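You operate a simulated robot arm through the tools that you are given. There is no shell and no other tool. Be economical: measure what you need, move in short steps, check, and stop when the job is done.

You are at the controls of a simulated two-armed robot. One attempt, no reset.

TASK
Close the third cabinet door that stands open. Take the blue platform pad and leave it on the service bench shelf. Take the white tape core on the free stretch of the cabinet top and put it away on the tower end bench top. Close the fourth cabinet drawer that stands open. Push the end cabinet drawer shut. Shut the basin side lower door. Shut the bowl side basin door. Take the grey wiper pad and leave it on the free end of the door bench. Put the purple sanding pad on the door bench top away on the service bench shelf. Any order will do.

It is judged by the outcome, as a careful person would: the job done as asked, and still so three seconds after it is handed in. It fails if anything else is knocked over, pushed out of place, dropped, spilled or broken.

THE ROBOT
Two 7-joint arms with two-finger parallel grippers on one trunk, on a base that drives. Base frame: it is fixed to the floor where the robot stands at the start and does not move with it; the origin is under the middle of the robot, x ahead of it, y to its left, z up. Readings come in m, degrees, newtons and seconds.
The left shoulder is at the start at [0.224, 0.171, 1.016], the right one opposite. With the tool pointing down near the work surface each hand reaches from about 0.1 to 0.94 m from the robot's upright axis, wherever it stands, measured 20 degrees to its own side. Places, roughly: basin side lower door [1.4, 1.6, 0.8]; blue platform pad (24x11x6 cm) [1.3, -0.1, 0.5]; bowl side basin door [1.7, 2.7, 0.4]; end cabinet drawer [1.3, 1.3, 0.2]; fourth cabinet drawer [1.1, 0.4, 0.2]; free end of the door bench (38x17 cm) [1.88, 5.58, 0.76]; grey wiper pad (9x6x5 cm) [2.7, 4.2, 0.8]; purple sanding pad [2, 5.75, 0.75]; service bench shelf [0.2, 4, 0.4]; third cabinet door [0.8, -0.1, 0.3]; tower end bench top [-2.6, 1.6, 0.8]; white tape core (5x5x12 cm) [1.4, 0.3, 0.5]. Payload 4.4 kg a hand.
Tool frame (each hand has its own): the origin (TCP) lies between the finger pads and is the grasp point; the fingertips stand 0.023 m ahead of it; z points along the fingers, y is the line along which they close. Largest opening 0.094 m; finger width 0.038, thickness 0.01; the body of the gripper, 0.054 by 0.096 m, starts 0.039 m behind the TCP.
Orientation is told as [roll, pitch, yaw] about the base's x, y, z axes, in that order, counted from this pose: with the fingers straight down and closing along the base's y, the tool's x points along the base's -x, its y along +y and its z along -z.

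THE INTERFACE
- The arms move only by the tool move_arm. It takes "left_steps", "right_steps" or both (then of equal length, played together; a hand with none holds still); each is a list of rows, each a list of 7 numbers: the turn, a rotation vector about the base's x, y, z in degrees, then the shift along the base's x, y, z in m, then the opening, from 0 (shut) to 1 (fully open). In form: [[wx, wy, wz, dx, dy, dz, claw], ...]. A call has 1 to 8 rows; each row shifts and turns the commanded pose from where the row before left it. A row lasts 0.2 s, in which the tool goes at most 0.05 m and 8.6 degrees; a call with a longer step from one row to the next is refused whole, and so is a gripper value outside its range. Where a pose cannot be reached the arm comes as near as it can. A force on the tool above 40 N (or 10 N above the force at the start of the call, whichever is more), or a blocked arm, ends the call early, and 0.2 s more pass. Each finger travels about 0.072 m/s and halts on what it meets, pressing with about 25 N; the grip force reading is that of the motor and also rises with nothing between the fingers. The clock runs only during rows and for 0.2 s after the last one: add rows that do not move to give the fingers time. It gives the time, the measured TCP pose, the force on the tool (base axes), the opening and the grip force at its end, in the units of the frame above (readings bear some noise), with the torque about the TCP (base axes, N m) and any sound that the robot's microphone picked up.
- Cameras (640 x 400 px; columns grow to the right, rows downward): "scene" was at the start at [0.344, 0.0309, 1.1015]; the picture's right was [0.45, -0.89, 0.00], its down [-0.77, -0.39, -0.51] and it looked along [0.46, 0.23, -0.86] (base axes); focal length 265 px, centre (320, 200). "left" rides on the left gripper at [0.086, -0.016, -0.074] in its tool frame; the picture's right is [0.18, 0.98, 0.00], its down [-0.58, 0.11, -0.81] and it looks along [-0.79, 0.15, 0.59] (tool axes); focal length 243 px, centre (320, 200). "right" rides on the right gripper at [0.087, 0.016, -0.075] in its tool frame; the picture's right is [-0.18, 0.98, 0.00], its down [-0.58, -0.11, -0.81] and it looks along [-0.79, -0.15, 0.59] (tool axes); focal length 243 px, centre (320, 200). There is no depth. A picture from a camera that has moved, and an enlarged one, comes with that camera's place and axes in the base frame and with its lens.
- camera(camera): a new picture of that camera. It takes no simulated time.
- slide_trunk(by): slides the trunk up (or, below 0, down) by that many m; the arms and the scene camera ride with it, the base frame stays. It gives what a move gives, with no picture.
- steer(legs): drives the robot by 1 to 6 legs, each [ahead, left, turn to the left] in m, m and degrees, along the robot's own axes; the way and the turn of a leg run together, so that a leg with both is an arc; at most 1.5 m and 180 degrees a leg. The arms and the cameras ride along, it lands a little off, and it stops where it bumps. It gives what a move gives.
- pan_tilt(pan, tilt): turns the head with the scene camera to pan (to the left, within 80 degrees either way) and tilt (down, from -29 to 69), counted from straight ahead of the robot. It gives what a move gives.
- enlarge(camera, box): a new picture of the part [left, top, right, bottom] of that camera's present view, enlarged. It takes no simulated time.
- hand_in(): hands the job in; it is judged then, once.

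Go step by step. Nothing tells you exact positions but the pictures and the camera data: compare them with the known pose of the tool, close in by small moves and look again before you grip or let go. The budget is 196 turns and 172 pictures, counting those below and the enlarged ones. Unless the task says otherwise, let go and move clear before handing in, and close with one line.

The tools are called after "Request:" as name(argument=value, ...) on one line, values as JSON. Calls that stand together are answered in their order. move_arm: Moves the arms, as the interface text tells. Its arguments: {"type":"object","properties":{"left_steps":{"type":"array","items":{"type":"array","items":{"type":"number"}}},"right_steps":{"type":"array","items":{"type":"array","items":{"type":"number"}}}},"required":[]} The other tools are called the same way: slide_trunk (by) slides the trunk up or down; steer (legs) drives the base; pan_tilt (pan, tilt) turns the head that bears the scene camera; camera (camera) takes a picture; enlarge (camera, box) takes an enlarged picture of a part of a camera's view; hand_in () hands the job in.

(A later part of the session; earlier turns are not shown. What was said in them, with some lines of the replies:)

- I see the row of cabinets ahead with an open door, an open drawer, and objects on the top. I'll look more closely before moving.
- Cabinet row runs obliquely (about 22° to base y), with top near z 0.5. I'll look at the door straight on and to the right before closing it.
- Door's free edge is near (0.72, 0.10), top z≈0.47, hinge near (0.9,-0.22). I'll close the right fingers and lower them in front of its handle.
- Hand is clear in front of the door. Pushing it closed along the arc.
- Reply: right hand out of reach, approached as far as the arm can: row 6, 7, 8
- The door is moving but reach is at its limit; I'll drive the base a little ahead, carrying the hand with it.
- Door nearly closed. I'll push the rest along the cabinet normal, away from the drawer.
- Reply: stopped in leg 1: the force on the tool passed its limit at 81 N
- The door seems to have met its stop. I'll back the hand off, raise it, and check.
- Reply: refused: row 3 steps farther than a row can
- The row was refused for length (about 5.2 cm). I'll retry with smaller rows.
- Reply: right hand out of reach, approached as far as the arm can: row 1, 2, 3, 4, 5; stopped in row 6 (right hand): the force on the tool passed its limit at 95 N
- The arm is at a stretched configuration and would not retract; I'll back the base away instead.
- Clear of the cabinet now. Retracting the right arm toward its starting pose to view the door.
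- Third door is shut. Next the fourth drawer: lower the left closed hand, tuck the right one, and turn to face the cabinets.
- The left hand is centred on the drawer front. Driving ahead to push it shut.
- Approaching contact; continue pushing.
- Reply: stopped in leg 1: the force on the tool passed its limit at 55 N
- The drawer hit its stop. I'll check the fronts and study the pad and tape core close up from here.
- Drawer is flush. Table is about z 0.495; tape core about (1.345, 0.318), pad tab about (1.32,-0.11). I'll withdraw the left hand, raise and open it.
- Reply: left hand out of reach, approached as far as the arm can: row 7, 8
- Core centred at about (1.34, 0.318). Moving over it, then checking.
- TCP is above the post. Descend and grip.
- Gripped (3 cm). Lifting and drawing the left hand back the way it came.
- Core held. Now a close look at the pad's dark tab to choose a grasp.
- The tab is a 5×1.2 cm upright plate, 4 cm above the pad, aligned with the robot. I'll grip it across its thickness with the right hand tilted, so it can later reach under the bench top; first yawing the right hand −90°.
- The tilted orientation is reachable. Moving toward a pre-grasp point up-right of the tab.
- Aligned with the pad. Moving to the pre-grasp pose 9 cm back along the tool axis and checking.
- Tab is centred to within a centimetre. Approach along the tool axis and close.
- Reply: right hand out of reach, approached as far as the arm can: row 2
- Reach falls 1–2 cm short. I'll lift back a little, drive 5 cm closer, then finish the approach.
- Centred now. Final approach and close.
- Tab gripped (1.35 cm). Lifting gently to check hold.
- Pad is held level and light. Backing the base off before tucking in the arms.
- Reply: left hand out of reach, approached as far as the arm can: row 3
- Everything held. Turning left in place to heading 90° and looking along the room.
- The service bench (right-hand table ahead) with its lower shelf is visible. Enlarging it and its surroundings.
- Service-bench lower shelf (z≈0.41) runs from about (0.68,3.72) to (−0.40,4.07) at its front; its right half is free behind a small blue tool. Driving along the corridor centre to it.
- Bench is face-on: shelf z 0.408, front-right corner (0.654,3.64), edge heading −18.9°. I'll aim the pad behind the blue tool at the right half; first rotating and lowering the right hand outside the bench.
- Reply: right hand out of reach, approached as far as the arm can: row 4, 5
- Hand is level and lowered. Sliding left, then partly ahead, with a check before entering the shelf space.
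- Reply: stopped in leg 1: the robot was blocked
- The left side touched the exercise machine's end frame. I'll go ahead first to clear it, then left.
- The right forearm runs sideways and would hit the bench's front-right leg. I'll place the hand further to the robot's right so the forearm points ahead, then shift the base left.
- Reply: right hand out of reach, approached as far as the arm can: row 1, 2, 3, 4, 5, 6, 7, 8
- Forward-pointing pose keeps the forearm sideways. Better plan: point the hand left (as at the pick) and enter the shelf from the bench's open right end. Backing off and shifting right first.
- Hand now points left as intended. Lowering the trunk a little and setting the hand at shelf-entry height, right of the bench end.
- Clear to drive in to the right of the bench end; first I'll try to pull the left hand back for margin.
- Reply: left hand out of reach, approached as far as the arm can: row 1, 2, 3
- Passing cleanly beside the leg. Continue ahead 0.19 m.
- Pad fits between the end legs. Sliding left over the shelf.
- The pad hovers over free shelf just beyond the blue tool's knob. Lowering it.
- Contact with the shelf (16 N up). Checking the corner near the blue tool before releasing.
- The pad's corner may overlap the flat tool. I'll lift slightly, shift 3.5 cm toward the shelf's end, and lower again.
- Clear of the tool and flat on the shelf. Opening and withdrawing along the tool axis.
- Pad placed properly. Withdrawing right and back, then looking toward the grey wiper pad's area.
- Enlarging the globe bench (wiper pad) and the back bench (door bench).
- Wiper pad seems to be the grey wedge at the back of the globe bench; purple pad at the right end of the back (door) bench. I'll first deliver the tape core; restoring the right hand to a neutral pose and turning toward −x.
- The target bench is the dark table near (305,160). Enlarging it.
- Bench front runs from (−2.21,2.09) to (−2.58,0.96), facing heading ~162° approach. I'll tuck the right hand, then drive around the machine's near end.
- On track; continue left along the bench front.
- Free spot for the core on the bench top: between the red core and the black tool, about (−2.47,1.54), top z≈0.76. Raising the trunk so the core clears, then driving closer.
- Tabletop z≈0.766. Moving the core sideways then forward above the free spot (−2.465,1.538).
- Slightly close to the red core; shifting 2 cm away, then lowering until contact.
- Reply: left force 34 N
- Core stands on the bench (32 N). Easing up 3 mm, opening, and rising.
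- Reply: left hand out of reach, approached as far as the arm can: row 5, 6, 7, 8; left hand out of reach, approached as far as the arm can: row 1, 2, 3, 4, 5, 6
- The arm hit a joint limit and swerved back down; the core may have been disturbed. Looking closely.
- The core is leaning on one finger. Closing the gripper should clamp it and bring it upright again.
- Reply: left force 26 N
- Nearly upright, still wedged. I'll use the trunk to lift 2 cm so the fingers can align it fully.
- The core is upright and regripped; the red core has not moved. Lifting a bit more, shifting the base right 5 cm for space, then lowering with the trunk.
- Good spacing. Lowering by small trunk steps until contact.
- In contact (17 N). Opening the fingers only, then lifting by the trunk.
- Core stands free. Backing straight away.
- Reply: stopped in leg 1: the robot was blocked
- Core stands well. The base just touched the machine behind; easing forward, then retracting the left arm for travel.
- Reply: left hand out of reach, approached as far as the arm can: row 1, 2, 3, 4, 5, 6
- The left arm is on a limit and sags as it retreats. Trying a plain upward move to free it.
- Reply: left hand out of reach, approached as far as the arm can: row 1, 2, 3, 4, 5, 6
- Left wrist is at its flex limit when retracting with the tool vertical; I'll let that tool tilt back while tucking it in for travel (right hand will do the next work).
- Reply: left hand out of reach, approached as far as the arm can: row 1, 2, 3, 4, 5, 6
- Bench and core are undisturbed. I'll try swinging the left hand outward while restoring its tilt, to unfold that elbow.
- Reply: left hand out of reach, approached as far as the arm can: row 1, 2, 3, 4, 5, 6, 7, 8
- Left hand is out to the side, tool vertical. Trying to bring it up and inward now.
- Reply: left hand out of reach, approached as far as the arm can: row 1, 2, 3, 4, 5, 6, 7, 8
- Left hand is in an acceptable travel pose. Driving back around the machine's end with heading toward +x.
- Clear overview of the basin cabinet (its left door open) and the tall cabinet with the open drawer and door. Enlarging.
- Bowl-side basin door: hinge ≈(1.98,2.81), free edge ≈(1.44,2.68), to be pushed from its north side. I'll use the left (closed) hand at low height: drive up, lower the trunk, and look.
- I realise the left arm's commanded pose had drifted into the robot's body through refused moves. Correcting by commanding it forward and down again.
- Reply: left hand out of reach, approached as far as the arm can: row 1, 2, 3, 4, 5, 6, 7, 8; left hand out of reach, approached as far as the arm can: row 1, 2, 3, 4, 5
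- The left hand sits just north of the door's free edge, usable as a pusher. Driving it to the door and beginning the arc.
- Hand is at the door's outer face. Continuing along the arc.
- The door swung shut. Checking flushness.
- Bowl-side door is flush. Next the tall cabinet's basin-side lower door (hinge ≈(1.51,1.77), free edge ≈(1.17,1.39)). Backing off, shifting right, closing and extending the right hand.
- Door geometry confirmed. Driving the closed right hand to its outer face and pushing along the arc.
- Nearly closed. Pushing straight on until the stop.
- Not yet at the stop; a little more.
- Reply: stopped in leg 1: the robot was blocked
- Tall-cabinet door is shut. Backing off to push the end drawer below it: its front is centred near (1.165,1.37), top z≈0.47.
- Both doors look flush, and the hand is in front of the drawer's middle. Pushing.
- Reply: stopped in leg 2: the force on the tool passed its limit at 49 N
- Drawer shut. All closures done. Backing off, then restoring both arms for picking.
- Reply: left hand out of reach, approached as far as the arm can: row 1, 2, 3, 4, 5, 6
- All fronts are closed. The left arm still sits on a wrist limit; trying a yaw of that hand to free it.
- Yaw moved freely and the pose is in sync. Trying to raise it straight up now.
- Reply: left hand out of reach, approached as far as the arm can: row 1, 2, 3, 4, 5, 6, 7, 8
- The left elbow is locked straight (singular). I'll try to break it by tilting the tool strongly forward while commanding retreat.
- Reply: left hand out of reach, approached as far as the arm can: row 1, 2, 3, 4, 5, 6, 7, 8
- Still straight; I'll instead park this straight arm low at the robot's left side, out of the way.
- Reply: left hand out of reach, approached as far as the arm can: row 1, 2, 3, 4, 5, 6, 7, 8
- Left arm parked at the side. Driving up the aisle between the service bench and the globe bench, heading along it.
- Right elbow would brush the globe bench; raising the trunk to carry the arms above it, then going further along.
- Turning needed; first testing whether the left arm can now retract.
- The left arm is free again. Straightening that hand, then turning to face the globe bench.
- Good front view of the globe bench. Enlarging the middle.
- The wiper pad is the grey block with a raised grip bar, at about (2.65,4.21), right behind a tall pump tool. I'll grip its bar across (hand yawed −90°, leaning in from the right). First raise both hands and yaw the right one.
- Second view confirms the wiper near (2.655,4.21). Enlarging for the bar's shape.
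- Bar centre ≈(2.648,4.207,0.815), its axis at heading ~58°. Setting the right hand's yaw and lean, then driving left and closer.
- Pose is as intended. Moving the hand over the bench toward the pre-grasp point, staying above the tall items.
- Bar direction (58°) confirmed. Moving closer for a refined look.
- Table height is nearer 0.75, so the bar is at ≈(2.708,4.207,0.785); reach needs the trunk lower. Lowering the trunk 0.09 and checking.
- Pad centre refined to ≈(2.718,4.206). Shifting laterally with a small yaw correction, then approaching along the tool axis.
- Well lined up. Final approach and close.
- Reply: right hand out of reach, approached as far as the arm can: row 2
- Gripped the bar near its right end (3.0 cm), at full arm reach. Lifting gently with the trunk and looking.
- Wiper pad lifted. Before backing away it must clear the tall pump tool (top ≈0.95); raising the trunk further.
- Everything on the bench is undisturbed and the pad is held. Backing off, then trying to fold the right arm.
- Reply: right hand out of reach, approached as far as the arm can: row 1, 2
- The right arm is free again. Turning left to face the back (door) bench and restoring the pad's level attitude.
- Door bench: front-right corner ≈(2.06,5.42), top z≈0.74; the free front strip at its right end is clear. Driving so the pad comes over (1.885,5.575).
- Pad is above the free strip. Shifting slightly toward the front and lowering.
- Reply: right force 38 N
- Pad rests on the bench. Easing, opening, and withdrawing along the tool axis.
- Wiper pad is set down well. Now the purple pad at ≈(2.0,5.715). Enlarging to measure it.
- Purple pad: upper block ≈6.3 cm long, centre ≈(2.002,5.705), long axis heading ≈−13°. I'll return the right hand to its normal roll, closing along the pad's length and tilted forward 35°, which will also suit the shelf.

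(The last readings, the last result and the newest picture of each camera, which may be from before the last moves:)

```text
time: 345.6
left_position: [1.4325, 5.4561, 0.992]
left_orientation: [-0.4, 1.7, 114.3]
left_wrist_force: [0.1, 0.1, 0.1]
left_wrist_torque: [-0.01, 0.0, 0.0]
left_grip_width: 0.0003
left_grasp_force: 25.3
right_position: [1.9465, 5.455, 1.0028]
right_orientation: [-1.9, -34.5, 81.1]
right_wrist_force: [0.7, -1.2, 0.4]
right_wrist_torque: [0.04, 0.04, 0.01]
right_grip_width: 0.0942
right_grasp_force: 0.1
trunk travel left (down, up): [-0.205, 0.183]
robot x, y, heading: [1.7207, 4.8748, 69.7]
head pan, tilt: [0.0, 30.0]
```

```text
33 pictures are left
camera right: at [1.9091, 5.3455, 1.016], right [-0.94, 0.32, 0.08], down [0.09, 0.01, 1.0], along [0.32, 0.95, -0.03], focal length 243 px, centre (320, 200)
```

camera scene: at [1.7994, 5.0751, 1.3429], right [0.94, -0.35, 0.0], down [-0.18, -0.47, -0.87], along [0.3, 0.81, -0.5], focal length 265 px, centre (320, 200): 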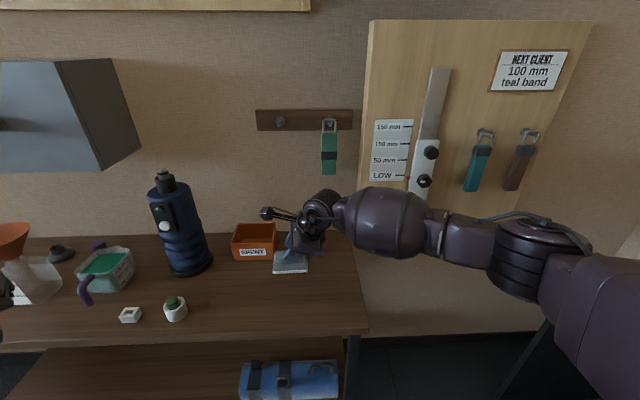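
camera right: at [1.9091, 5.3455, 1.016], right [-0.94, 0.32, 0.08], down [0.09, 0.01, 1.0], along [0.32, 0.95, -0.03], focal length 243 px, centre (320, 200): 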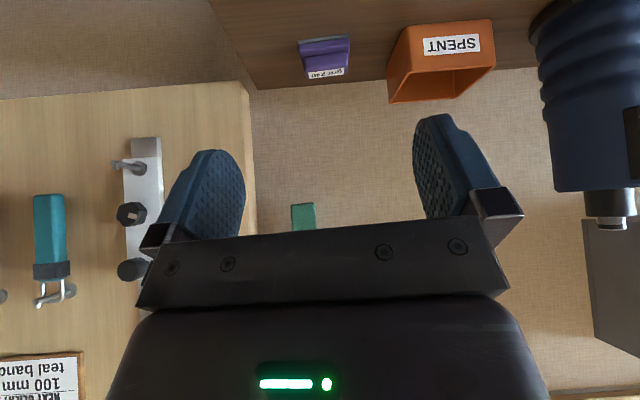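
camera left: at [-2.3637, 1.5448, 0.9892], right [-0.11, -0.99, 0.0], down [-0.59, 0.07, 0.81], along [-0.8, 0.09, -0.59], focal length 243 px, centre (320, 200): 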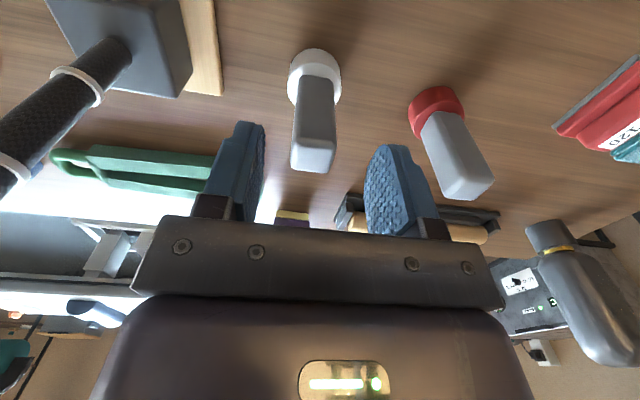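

Purple pad confirmed at ≈(2.0,5.70). Lowering the trunk a little and driving 8 cm closer for reach.

Request:
slide_trunk(by=-0.08)

Request:
steer(legs=[[0.08, 0, 0]])

Request:
move_arm(right_steps=[[0, 0, -3, 0.007, 0.035, 0, 1], [0, 0, 0, 0.007, 0.035, -0.01, 1], [0, 0, 0, 0.006, 0.03, -0.015, 1], [0, 0, 0, 0, 0, 0, 1]])

Request:
camera(camera="right")

Request:
camera(camera="scene")

```text
time: 346.8
left_position: [1.4309, 5.4549, 0.9137]
left_orientation: [-0.6, 1.5, 114.3]
left_wrist_force: [0.0, -0.6, -0.7]
left_wrist_torque: [-0.01, -0.03, 0.03]
left_grip_width: 0.0002
left_grasp_force: 25.0
right_position: [1.9462, 5.4539, 0.9254]
right_orientation: [-1.8, -34.7, 80.9]
right_wrist_force: [-0.5, -0.9, 0.2]
right_wrist_torque: [-0.01, -0.02, 0.0]
right_grip_width: 0.0941
right_grasp_force: 0.0
trunk travel left (down, up): [-0.125, 0.263]
robot x, y, heading: [1.7219, 4.8738, 69.4]
head pan, tilt: [0.0, 30.0]
```

```text
time: 347.9
left_position: [1.4606, 5.5307, 0.912]
left_orientation: [-0.3, 1.6, 114.3]
left_wrist_force: [-0.3, -0.5, 0.3]
left_wrist_torque: [-0.03, -0.02, 0.01]
left_grip_width: 0.0001
left_grasp_force: 24.7
right_position: [1.9729, 5.53, 0.9238]
right_orientation: [-1.7, -34.5, 81.1]
right_wrist_force: [0.2, 0.0, 0.6]
right_wrist_torque: [-0.02, 0.0, 0.01]
right_grip_width: 0.0938
right_grasp_force: 0.1
trunk travel left (down, up): [-0.125, 0.263]
robot x, y, heading: [1.7493, 4.9442, 69.3]
head pan, tilt: [0.0, 30.0]
```

```text
time: 348.9
left_position: [1.4609, 5.5302, 0.9118]
left_orientation: [-0.4, 1.6, 114.3]
left_wrist_force: [-0.3, 0.2, -0.2]
left_wrist_torque: [0.03, 0.0, 0.0]
left_grip_width: 0.0002
left_grasp_force: 24.4
right_position: [1.9947, 5.6311, 0.8976]
right_orientation: [-1.9, -34.5, 78.1]
right_wrist_force: [-0.9, -0.6, -0.2]
right_wrist_torque: [-0.02, 0.0, 0.0]
right_grip_width: 0.0941
right_grasp_force: 0.1
trunk travel left (down, up): [-0.125, 0.263]
robot x, y, heading: [1.7508, 4.9497, 69.6]
head pan, tilt: [0.0, 30.0]
```

```text
32 pictures are left
camera right: at [1.9521, 5.5243, 0.9117], right [-0.93, 0.37, 0.08], down [0.09, 0.0, 1.0], along [0.37, 0.93, -0.03], focal length 243 px, centre (320, 200)
```

right: 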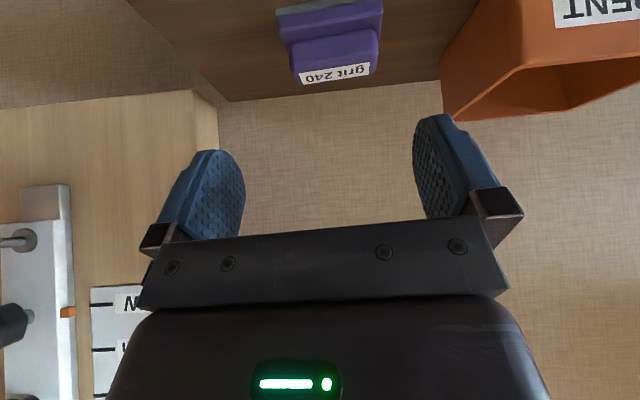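

```text
31 pictures are left
camera scene: at [1.8548, 5.2235, 1.2509], right [0.94, -0.35, 0.0], down [-0.17, -0.47, -0.87], along [0.3, 0.81, -0.5], focal length 265 px, centre (320, 200)
```

scene: 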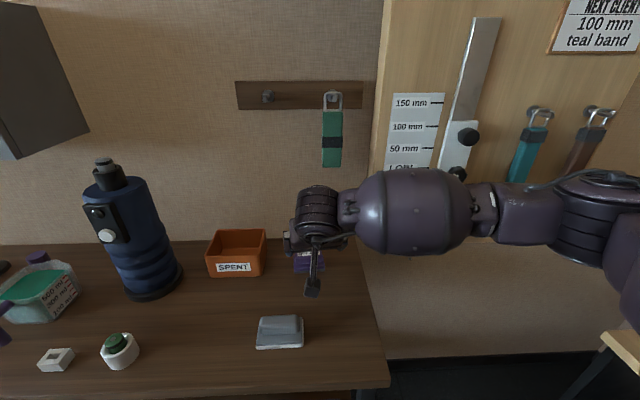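

Aligned: approach along the tool axis to the block and close.

Request:
move_arm(right_steps=[[0, 0, 0, 0.002, 0.0205, -0.031, 1], [0, 0, 0, 0.002, 0.0205, -0.031, 1], [0, 0, 0, 0.002, 0.0205, -0.031, 1], [0, 0, 0, 0, 0, 0, 0.4], [0, 0, 0, 0, 0, 0, 0], [0, 0, 0, 0, 0, 0, 0], [0, 0, 0, 0, 0, 0, 0]])

Request:
camera(camera="right")

```text
time: 350.5
left_position: [1.4592, 5.5312, 0.9125]
left_orientation: [-0.4, 1.8, 114.3]
left_wrist_force: [0.7, -0.5, -0.8]
left_wrist_torque: [0.03, -0.03, 0.01]
left_grip_width: 0.0002
left_grasp_force: 25.3
right_position: [2.0001, 5.6925, 0.8052]
right_orientation: [-1.8, -34.4, 78.0]
right_wrist_force: [0.3, 0.8, -0.8]
right_wrist_torque: [-0.01, -0.03, 0.03]
right_grip_width: 0.077
right_grasp_force: 25.0
trunk travel left (down, up): [-0.125, 0.263]
robot x, y, heading: [1.7491, 4.9494, 69.4]
head pan, tilt: [0.0, 30.0]
```

```text
30 pictures are left
camera right: at [1.9585, 5.5864, 0.8182], right [-0.93, 0.37, 0.08], down [0.09, 0.0, 1.0], along [0.37, 0.93, -0.04], focal length 243 px, centre (320, 200)
```

right: 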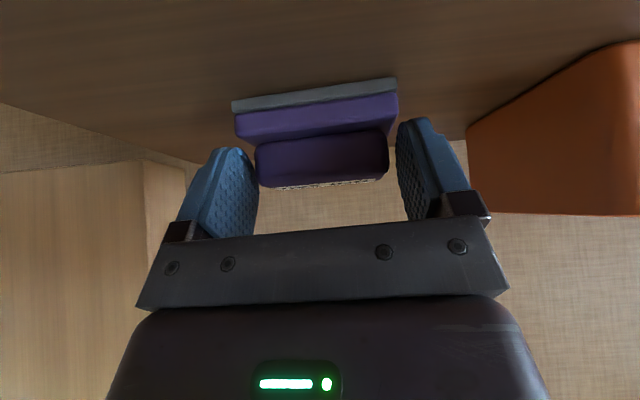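

Gripped at 7.7 cm (the pad's base). Lifting gently to check.

Request:
move_arm(right_steps=[[0, 0, 0, 0, 0, 0.01, 0], [0, 0, 0, 0, 0, 0.02, 0], [0, 0, 0, 0, 0, 0.03, 0], [0, 0, 0, 0, -0.01, 0.04, 0], [0, 0, 0, 0, -0.02, 0.04, 0]])

Request:
camera(camera="right")

```text
time: 351.7
left_position: [1.46, 5.5311, 0.9134]
left_orientation: [-0.4, 1.6, 114.2]
left_wrist_force: [0.4, 0.0, 0.4]
left_wrist_torque: [0.03, 0.01, -0.02]
left_grip_width: 0.0
left_grasp_force: 24.7
right_position: [1.9989, 5.662, 0.9475]
right_orientation: [-1.9, -34.5, 78.2]
right_wrist_force: [0.2, -0.4, -0.1]
right_wrist_torque: [0.0, 0.01, 0.02]
right_grip_width: 0.0767
right_grasp_force: 25.3
trunk travel left (down, up): [-0.125, 0.263]
robot x, y, heading: [1.7531, 4.9474, 69.5]
head pan, tilt: [0.0, 30.0]
```

```text
29 pictures are left
camera right: at [1.9564, 5.5545, 0.9605], right [-0.93, 0.37, 0.08], down [0.09, 0.0, 1.0], along [0.37, 0.93, -0.03], focal length 243 px, centre (320, 200)
```

right: 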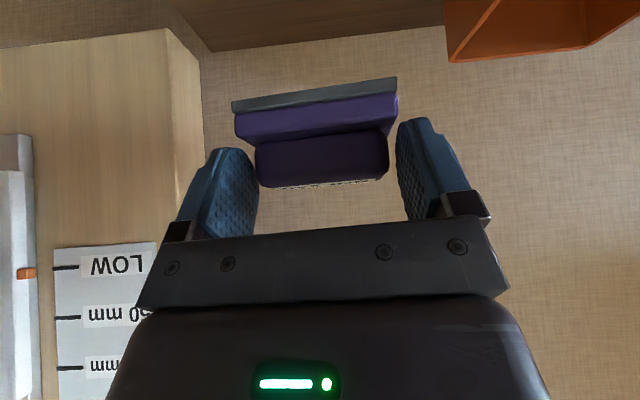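

Purple pad is held level. Driving back down the aisle and across to the front of the service bench.

Request:
steer(legs=[[-0.45, 0, 0], [0, 0, 1.5], [0, -0.2, 0], [-1.3, 0, 0], [-0.8, 0, 0]])

Request:
move_arm(right_steps=[[0, 0, -4, 0, 0, -0.03, 0], [0, 0, -4, 0, 0, -0.03, 0], [0, 0, 0, 0, 0, -0.03, 0]])

Request:
pan_tilt(pan=20, tilt=35)

Request:
camera(camera="scene")

```text
time: 366.8
left_position: [0.7659, 3.0758, 0.9123]
left_orientation: [-0.4, 1.7, 113.7]
left_wrist_force: [0.7, -0.3, -0.2]
left_wrist_torque: [0.02, 0.02, -0.03]
left_grip_width: 0.0002
left_grasp_force: 24.7
right_position: [1.3048, 3.2014, 0.946]
right_orientation: [-1.8, -34.5, 77.5]
right_wrist_force: [0.2, 0.6, -0.3]
right_wrist_torque: [-0.01, 0.0, -0.02]
right_grip_width: 0.077
right_grasp_force: 24.8
trunk travel left (down, up): [-0.125, 0.263]
robot x, y, heading: [1.0482, 2.4904, 69.0]
head pan, tilt: [0.0, 30.0]
```

```text
time: 367.6
left_position: [0.7664, 3.0773, 0.9124]
left_orientation: [-0.3, 1.7, 113.8]
left_wrist_force: [0.3, 0.8, 0.0]
left_wrist_torque: [-0.04, -0.02, 0.03]
left_grip_width: 0.0002
left_grasp_force: 24.7
right_position: [1.3052, 3.2012, 0.8547]
right_orientation: [-1.9, -34.5, 69.5]
right_wrist_force: [0.4, 0.6, -0.3]
right_wrist_torque: [-0.03, 0.01, 0.0]
right_grip_width: 0.0772
right_grasp_force: 25.7
trunk travel left (down, up): [-0.125, 0.263]
robot x, y, heading: [1.0463, 2.4905, 69.1]
head pan, tilt: [0.0, 30.0]
```

```text
time: 368.4
left_position: [0.7656, 3.0754, 0.9127]
left_orientation: [-0.5, 1.7, 113.7]
left_wrist_force: [0.4, 0.4, 0.4]
left_wrist_torque: [0.01, 0.0, -0.01]
left_grip_width: 0.0
left_grasp_force: 24.8
right_position: [1.3054, 3.2016, 0.8556]
right_orientation: [-1.8, -34.4, 69.5]
right_wrist_force: [0.0, -0.3, -0.8]
right_wrist_torque: [-0.01, -0.03, 0.02]
right_grip_width: 0.0771
right_grasp_force: 25.0
trunk travel left (down, up): [-0.125, 0.263]
robot x, y, heading: [1.0502, 2.4894, 68.8]
head pan, tilt: [20.0, 35.0]
```

```text
28 pictures are left
camera scene: at [1.1265, 2.7685, 1.2429], right [1.0, -0.02, 0.0], down [-0.01, -0.57, -0.82], along [0.02, 0.82, -0.57], focal length 265 px, centre (320, 200)
```

scene: 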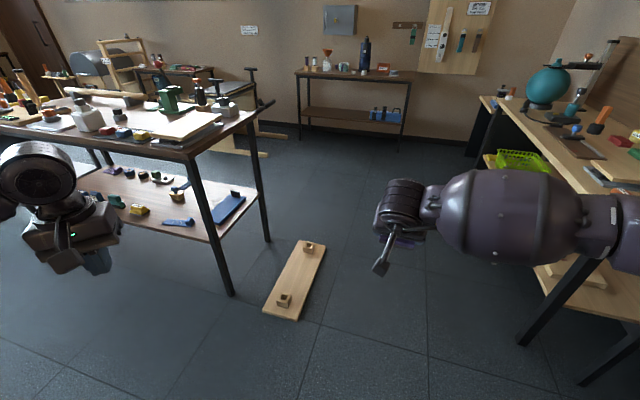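

Blue pad rests fine on the shelf. Lowering the right hand and trunk, then sliding left in front of the shelf.

Request:
slide_trunk(by=-0.115)

Request:
move_arm(right_steps=[[0, 0, 0, 0, 0, -0.044, 0], [0, 0, 0, 0, 0, -0.044, 0], [0, 0, 0, 0, 0, -0.044, 0], [0, 0, 0, 0, 0, -0.044, 0], [0, 0, 0, 0, 0, -0.044, 0]])

Request:
steer(legs=[[0, 0, 2], [0, 1.1, 0]])

Request:
pan_tilt(pan=0, tilt=40)

Request:
camera(camera="scene")

```text
time: 369.9
left_position: [0.7658, 3.0754, 0.7974]
left_orientation: [-0.4, 1.5, 113.9]
left_wrist_force: [0.5, -0.2, -0.2]
left_wrist_torque: [0.01, -0.05, 0.0]
left_grip_width: 0.0001
left_grasp_force: 25.1
right_position: [1.3053, 3.2023, 0.7424]
right_orientation: [-1.8, -34.6, 69.5]
right_wrist_force: [0.1, 0.6, 0.2]
right_wrist_torque: [0.01, -0.01, -0.01]
right_grip_width: 0.0771
right_grasp_force: 24.8
trunk travel left (down, up): [-0.01, 0.378]
robot x, y, heading: [1.0512, 2.4919, 69.3]
head pan, tilt: [20.0, 35.0]
```

```text
time: 371.1
left_position: [0.7648, 3.0753, 0.7962]
left_orientation: [-0.3, 1.8, 113.8]
left_wrist_force: [-0.1, 0.3, -0.5]
left_wrist_torque: [0.02, 0.03, 0.01]
left_grip_width: 0.0
left_grasp_force: 24.9
right_position: [1.3064, 3.2036, 0.5198]
right_orientation: [-1.8, -34.5, 69.5]
right_wrist_force: [0.1, 1.2, -0.7]
right_wrist_torque: [-0.02, 0.0, 0.0]
right_grip_width: 0.0768
right_grasp_force: 24.7
trunk travel left (down, up): [-0.01, 0.378]
robot x, y, heading: [1.0518, 2.4902, 69.1]
head pan, tilt: [20.0, 35.0]
```

```text
time: 381.5
left_position: [-0.3021, 3.4289, 0.797]
left_orientation: [-0.4, 1.7, 115.6]
left_wrist_force: [-0.8, 0.4, -0.6]
left_wrist_torque: [0.02, 0.02, -0.01]
left_grip_width: 0.0
left_grasp_force: 24.8
right_position: [0.2348, 3.5761, 0.5213]
right_orientation: [-1.8, -34.4, 71.3]
right_wrist_force: [0.0, 0.2, -0.6]
right_wrist_torque: [0.0, -0.01, -0.01]
right_grip_width: 0.077
right_grasp_force: 24.9
trunk travel left (down, up): [-0.01, 0.378]
robot x, y, heading: [0.004, 2.8562, 70.7]
head pan, tilt: [20.0, 35.0]
```

```text
time: 382.3
left_position: [-0.3011, 3.4286, 0.7968]
left_orientation: [-0.3, 1.7, 115.6]
left_wrist_force: [0.0, -0.5, 1.0]
left_wrist_torque: [-0.02, 0.02, 0.06]
left_grip_width: 0.0001
left_grasp_force: 25.1
right_position: [0.2347, 3.5741, 0.5216]
right_orientation: [-1.8, -34.4, 71.4]
right_wrist_force: [0.1, 0.5, -1.2]
right_wrist_torque: [0.02, -0.02, 0.0]
right_grip_width: 0.0769
right_grasp_force: 25.2
trunk travel left (down, up): [-0.01, 0.378]
robot x, y, heading: [0.0008, 2.8542, 70.8]
head pan, tilt: [0.0, 40.0]
```

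```text
27 pictures are left
camera scene: at [0.1302, 3.2187, 1.0935], right [0.94, -0.33, 0.0], down [-0.21, -0.61, -0.77], along [0.25, 0.72, -0.64], focal length 265 px, centre (320, 200)
```

scene: 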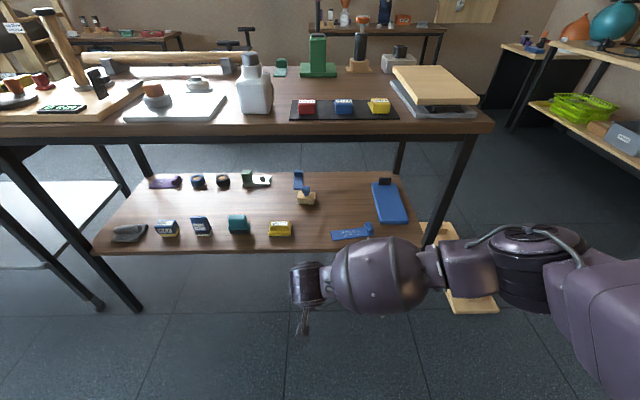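

Front approach works but the elbow should stay outside; extending the hand 13 cm ahead first.

Request:
move_arm(right_steps=[[0, 0, 0, 0.0143, 0.041, 0, 0], [0, 0, 0, 0.0143, 0.041, 0, 0], [0, 0, 0, 0.0143, 0.041, 0, 0], [0, 0, 0, 0, 0, 0, 0]])

Request:
camera(camera="scene")

Request:
camera(camera="right")

```text
time: 383.3
left_position: [-0.3001, 3.4295, 0.797]
left_orientation: [-0.4, 1.8, 115.6]
left_wrist_force: [-0.4, -0.3, 0.2]
left_wrist_torque: [0.05, 0.02, -0.01]
left_grip_width: 0.0001
left_grasp_force: 24.8
right_position: [0.2773, 3.6971, 0.5222]
right_orientation: [-1.8, -34.5, 71.4]
right_wrist_force: [0.7, 0.6, -1.4]
right_wrist_torque: [0.01, 0.0, 0.0]
right_grip_width: 0.077
right_grasp_force: 24.6
trunk travel left (down, up): [-0.01, 0.378]
robot x, y, heading: [0.0044, 2.8523, 70.6]
head pan, tilt: [0.0, 40.0]
```

```text
26 pictures are left
camera scene: at [0.1303, 3.2187, 1.0935], right [0.94, -0.33, 0.0], down [-0.21, -0.61, -0.77], along [0.25, 0.72, -0.64], focal length 265 px, centre (320, 200)
```

scene: 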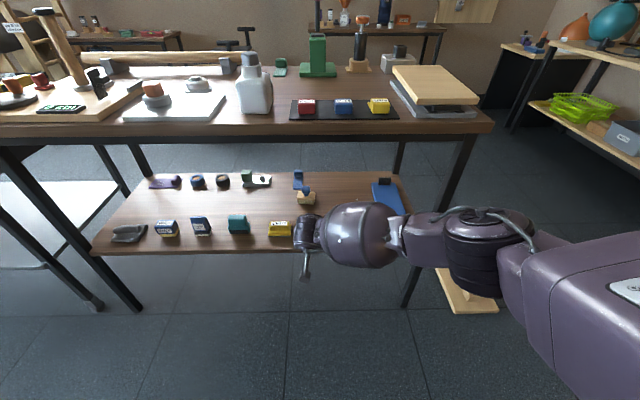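

```text
25 pictures are left
camera right: at [0.223, 3.5958, 0.5357], right [-0.88, 0.47, 0.08], down [0.09, -0.01, 1.0], along [0.47, 0.88, -0.04], focal length 243 px, centre (320, 200)
```

right: 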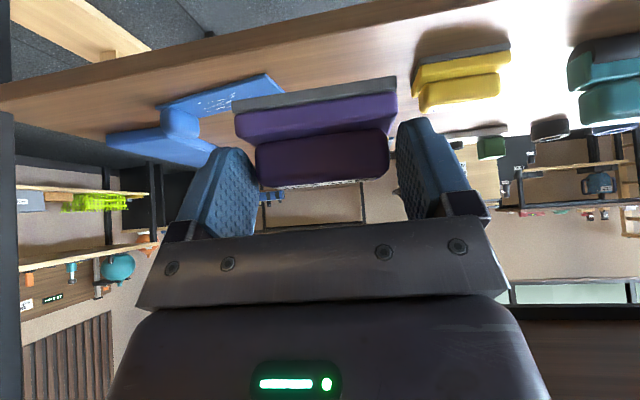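

The purple pad is lined up between the yellow block and the flat blue tool. Driving in 0.20 m.

Request:
steer(legs=[[0.2, 0, 0]])

Request:
camera(camera="right")

Request:
camera(camera="scene")

```text
time: 384.9
left_position: [-0.2317, 3.62, 0.7974]
left_orientation: [-0.3, 1.6, 115.3]
left_wrist_force: [-0.1, 0.7, 0.7]
left_wrist_torque: [-0.03, -0.03, -0.03]
left_grip_width: 0.0001
left_grasp_force: 24.9
right_position: [0.3484, 3.884, 0.5224]
right_orientation: [-1.8, -34.4, 71.1]
right_wrist_force: [0.5, -0.2, -1.0]
right_wrist_torque: [-0.06, 0.0, -0.03]
right_grip_width: 0.077
right_grasp_force: 24.5
trunk travel left (down, up): [-0.01, 0.378]
robot x, y, heading: [0.0709, 3.0417, 70.6]
head pan, tilt: [0.0, 40.0]
```

```text
24 pictures are left
camera right: at [0.2934, 3.7826, 0.5353], right [-0.87, 0.48, 0.08], down [0.09, -0.01, 1.0], along [0.48, 0.88, -0.04], focal length 243 px, centre (320, 200)
```

right: 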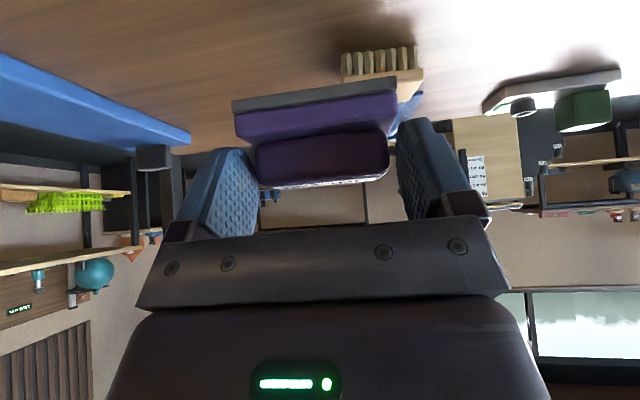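

```text
23 pictures are left
camera scene: at [0.1986, 3.4066, 1.0933], right [0.94, -0.33, 0.0], down [-0.21, -0.61, -0.77], along [0.26, 0.72, -0.64], focal length 265 px, centre (320, 200)
```

scene: 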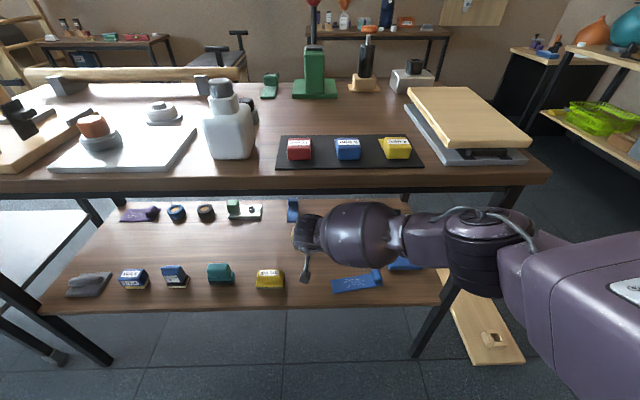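

Clear all around. Lowering onto the shelf.

Request:
move_arm(right_steps=[[0, 0, 0, 0, 0, -0.03, 0], [0, 0, 0, 0, 0, -0.025, 0], [0, 0, 0, 0, 0, -0.008, 0], [0, 0, 0, 0, 0, 0, 0]])

Request:
camera(camera="right")

```text
time: 385.9
left_position: [-0.2322, 3.6194, 0.797]
left_orientation: [-0.3, 1.7, 115.2]
left_wrist_force: [-0.4, 0.5, -0.3]
left_wrist_torque: [0.02, 0.02, 0.02]
left_grip_width: 0.0001
left_grasp_force: 24.7
right_position: [0.3474, 3.8831, 0.459]
right_orientation: [-1.8, -34.4, 71.1]
right_wrist_force: [0.3, 0.2, -0.9]
right_wrist_torque: [0.03, 0.01, 0.01]
right_grip_width: 0.0768
right_grasp_force: 25.2
trunk travel left (down, up): [-0.01, 0.378]
robot x, y, heading: [0.0703, 3.0459, 70.7]
head pan, tilt: [0.0, 40.0]
```

```text
22 pictures are left
camera right: at [0.292, 3.7819, 0.4717], right [-0.87, 0.48, 0.08], down [0.09, -0.01, 1.0], along [0.48, 0.88, -0.04], focal length 243 px, centre (320, 200)
```

right: 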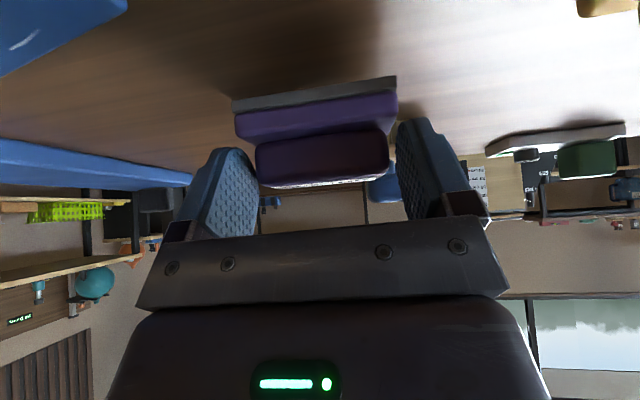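

No contact yet; creeping down in small steps.

Request:
move_arm(right_steps=[[0, 0, 0, 0, 0, -0.003, 0], [0, 0, 0, 0, 0, -0.003, 0], [0, 0, 0, 0, 0, 0, 0]])

Request:
move_arm(right_steps=[[0, 0, 0, 0, 0, -0.003, 0], [0, 0, 0, 0, 0, 0, 0]])

```text
time: 386.7
left_position: [-0.2331, 3.6196, 0.7971]
left_orientation: [-0.4, 1.7, 115.2]
left_wrist_force: [0.6, 0.2, 0.3]
left_wrist_torque: [-0.02, 0.01, 0.04]
left_grip_width: 0.0
left_grasp_force: 24.7
right_position: [0.3476, 3.8841, 0.4517]
right_orientation: [-1.8, -34.5, 71.1]
right_wrist_force: [0.9, 0.4, -0.9]
right_wrist_torque: [0.02, 0.0, -0.01]
right_grip_width: 0.077
right_grasp_force: 24.9
trunk travel left (down, up): [-0.01, 0.378]
robot x, y, heading: [0.0666, 3.0395, 70.6]
head pan, tilt: [0.0, 40.0]
```

```text
time: 387.3
left_position: [-0.2315, 3.6202, 0.7966]
left_orientation: [-0.4, 1.7, 115.3]
left_wrist_force: [0.0, 0.3, 0.2]
left_wrist_torque: [-0.03, -0.01, 0.01]
left_grip_width: 0.0002
left_grasp_force: 24.8
right_position: [0.3471, 3.8843, 0.4485]
right_orientation: [-1.8, -34.4, 71.1]
right_wrist_force: [1.1, -0.4, 0.0]
right_wrist_torque: [0.01, 0.01, -0.07]
right_grip_width: 0.077
right_grasp_force: 25.0
trunk travel left (down, up): [-0.01, 0.378]
robot x, y, heading: [0.0685, 3.0444, 70.5]
head pan, tilt: [0.0, 40.0]
```

Continue creeping.

Request:
move_arm(right_steps=[[0, 0, 0, 0, 0, -0.004, 0], [0, 0, 0, 0, 0, 0, 0]])

Request:
move_arm(right_steps=[[0, 0, 0, 0, 0, -0.004, 0], [0, 0, 0, 0, 0, 0, 0]])

Request:
camera(camera="right")

```text
time: 387.9
left_position: [-0.2321, 3.6192, 0.7979]
left_orientation: [-0.4, 1.8, 115.3]
left_wrist_force: [-0.7, 0.0, -0.4]
left_wrist_torque: [-0.01, -0.01, 0.01]
left_grip_width: 0.0001
left_grasp_force: 25.2
right_position: [0.3488, 3.884, 0.4469]
right_orientation: [-1.8, -34.3, 71.0]
right_wrist_force: [-0.6, -0.4, -0.7]
right_wrist_torque: [-0.01, -0.02, -0.02]
right_grip_width: 0.0771
right_grasp_force: 25.0
trunk travel left (down, up): [-0.01, 0.378]
robot x, y, heading: [0.0685, 3.0441, 70.5]
head pan, tilt: [0.0, 40.0]
```

```text
time: 388.5
left_position: [-0.2329, 3.6187, 0.7974]
left_orientation: [-0.4, 1.7, 115.4]
left_wrist_force: [1.3, -0.3, -0.8]
left_wrist_torque: [0.0, -0.02, -0.04]
left_grip_width: 0.0
left_grasp_force: 24.6
right_position: [0.348, 3.8829, 0.4442]
right_orientation: [-1.8, -34.6, 71.0]
right_wrist_force: [-0.2, -1.0, 6.4]
right_wrist_torque: [0.29, 0.14, 0.03]
right_grip_width: 0.0769
right_grasp_force: 24.7
trunk travel left (down, up): [-0.01, 0.378]
robot x, y, heading: [0.0707, 3.042, 70.6]
head pan, tilt: [0.0, 40.0]
```

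```text
21 pictures are left
camera right: at [0.2933, 3.7828, 0.4569], right [-0.87, 0.48, 0.08], down [0.09, -0.01, 1.0], along [0.48, 0.88, -0.03], focal length 243 px, centre (320, 200)
```

right: 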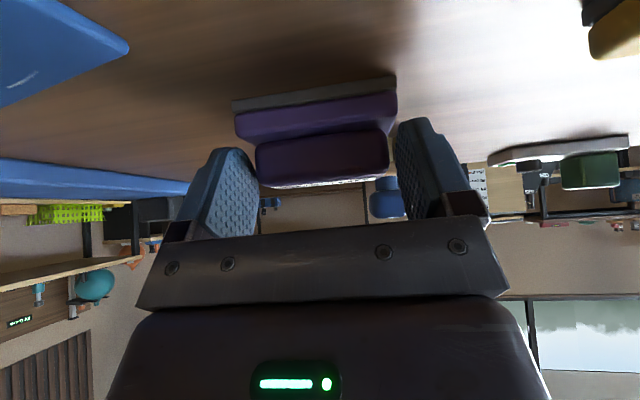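

Touching the shelf (6 N). Opening and withdrawing back along the tool axis, then driving back.

Request:
move_arm(right_steps=[[0, 0, 0, 0, 0, -0.001, 0.95], [0, 0, 0, 0, 0, 0, 0.95], [0, 0, 0, 0, 0, 0, 0.95], [0, 0, 0, -0.006, -0.018, 0.028, 0.95], [0, 0, 0, -0.006, -0.018, 0.028, 0.95]])

Request:
camera(camera="right")

```text
time: 389.7
left_position: [-0.2326, 3.6181, 0.797]
left_orientation: [-0.4, 1.7, 115.4]
left_wrist_force: [-0.1, -0.3, 0.5]
left_wrist_torque: [-0.01, 0.0, -0.02]
left_grip_width: 0.0001
left_grasp_force: 24.6
right_position: [0.3356, 3.8459, 0.4974]
right_orientation: [-1.8, -34.5, 71.0]
right_wrist_force: [-0.4, -0.3, -0.7]
right_wrist_torque: [0.03, 0.02, -0.02]
right_grip_width: 0.0892
right_grasp_force: 0.1
trunk travel left (down, up): [-0.01, 0.378]
robot x, y, heading: [0.0655, 3.0421, 70.4]
head pan, tilt: [0.0, 40.0]
```

```text
20 pictures are left
camera right: at [0.2811, 3.7441, 0.5109], right [-0.87, 0.48, 0.08], down [0.09, -0.01, 1.0], along [0.48, 0.88, -0.04], focal length 243 px, centre (320, 200)
```

right: 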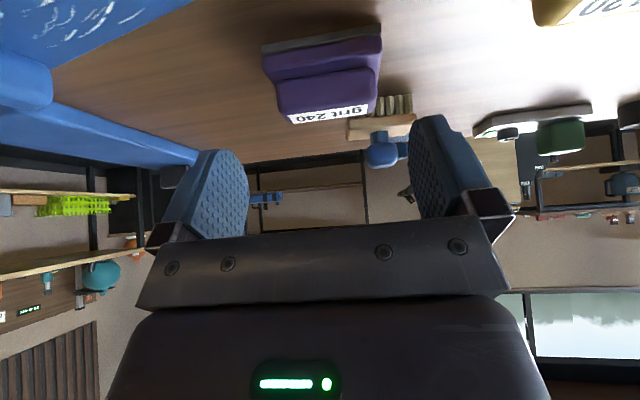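

Purple pad is placed flat on the shelf. Backing the base away and taking a final look.

Request:
steer(legs=[[-0.35, 0, 0]])

Request:
camera(camera="scene")

Request:
pan_tilt(pan=-75, tilt=25)

Request:
camera(camera="scene")

```text
time: 392.0
left_position: [-0.3517, 3.2867, 0.7979]
left_orientation: [-0.5, 1.8, 115.6]
left_wrist_force: [0.2, -0.6, -0.3]
left_wrist_torque: [0.0, 0.01, -0.03]
left_grip_width: 0.0002
left_grasp_force: 25.0
right_position: [0.2161, 3.5146, 0.4971]
right_orientation: [-1.8, -34.5, 71.3]
right_wrist_force: [-0.4, -0.1, -0.5]
right_wrist_torque: [-0.03, 0.0, -0.02]
right_grip_width: 0.0895
right_grasp_force: 0.1
trunk travel left (down, up): [-0.01, 0.378]
robot x, y, heading: [-0.0483, 2.709, 70.7]
head pan, tilt: [0.0, 40.0]
```

```text
19 pictures are left
camera scene: at [0.0805, 3.0754, 1.0937], right [0.94, -0.33, 0.0], down [-0.21, -0.61, -0.77], along [0.25, 0.72, -0.64], focal length 265 px, centre (320, 200)
```

scene: 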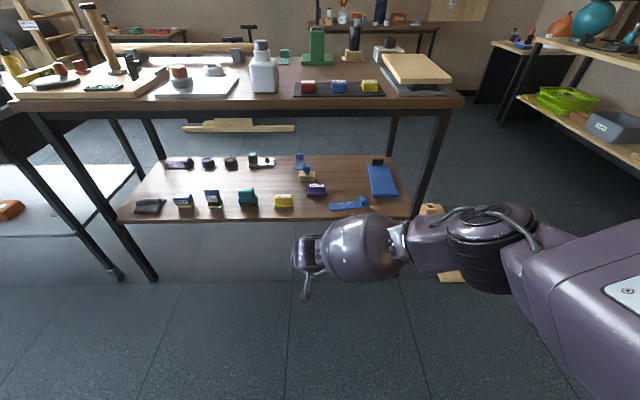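

```text
time: 393.4
left_position: [-0.3518, 3.2876, 0.7967]
left_orientation: [-0.4, 1.8, 115.4]
left_wrist_force: [-0.7, -0.8, -0.4]
left_wrist_torque: [0.0, 0.01, 0.01]
left_grip_width: 0.0003
left_grasp_force: 24.9
right_position: [0.2156, 3.5159, 0.497]
right_orientation: [-1.7, -34.4, 71.3]
right_wrist_force: [-0.2, 0.4, 0.2]
right_wrist_torque: [-0.02, -0.02, 0.01]
right_grip_width: 0.0892
right_grasp_force: 0.0
trunk travel left (down, up): [-0.01, 0.378]
robot x, y, heading: [-0.0496, 2.7135, 70.6]
head pan, tilt: [-75.0, 25.0]
```

```text
18 pictures are left
camera scene: at [0.1443, 2.9886, 1.1168], right [-0.07, -1.0, 0.0], down [-0.42, 0.03, -0.91], along [0.9, -0.07, -0.42], focal length 265 px, centre (320, 200)
```

scene: 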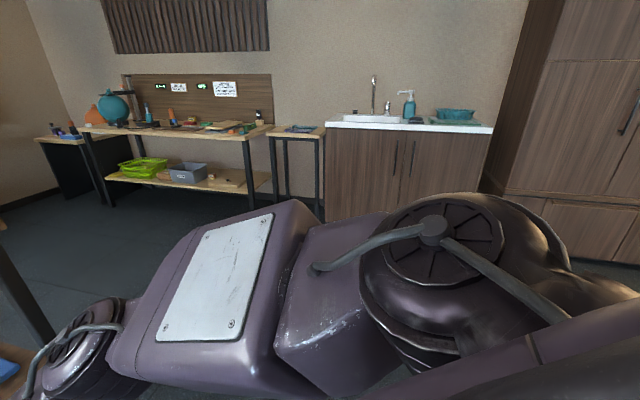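

The pads are on the shelf and every door and drawer I can see from here is shut. Nothing looks disturbed, and both hands are clear, so I'm handing in.

Request:
hand_in()

```text
The job is handed in.
```

All nine tasks are done and the job is handed in: the doors and drawers are shut, and the blue pad, tape core, wiper pad and purple sanding pad are in their places. While I was setting down the tape core it tipped against a finger; I stood it upright again, and nothing else on that bench moved. The base also lightly touched the exercise machine, with no visible effect.
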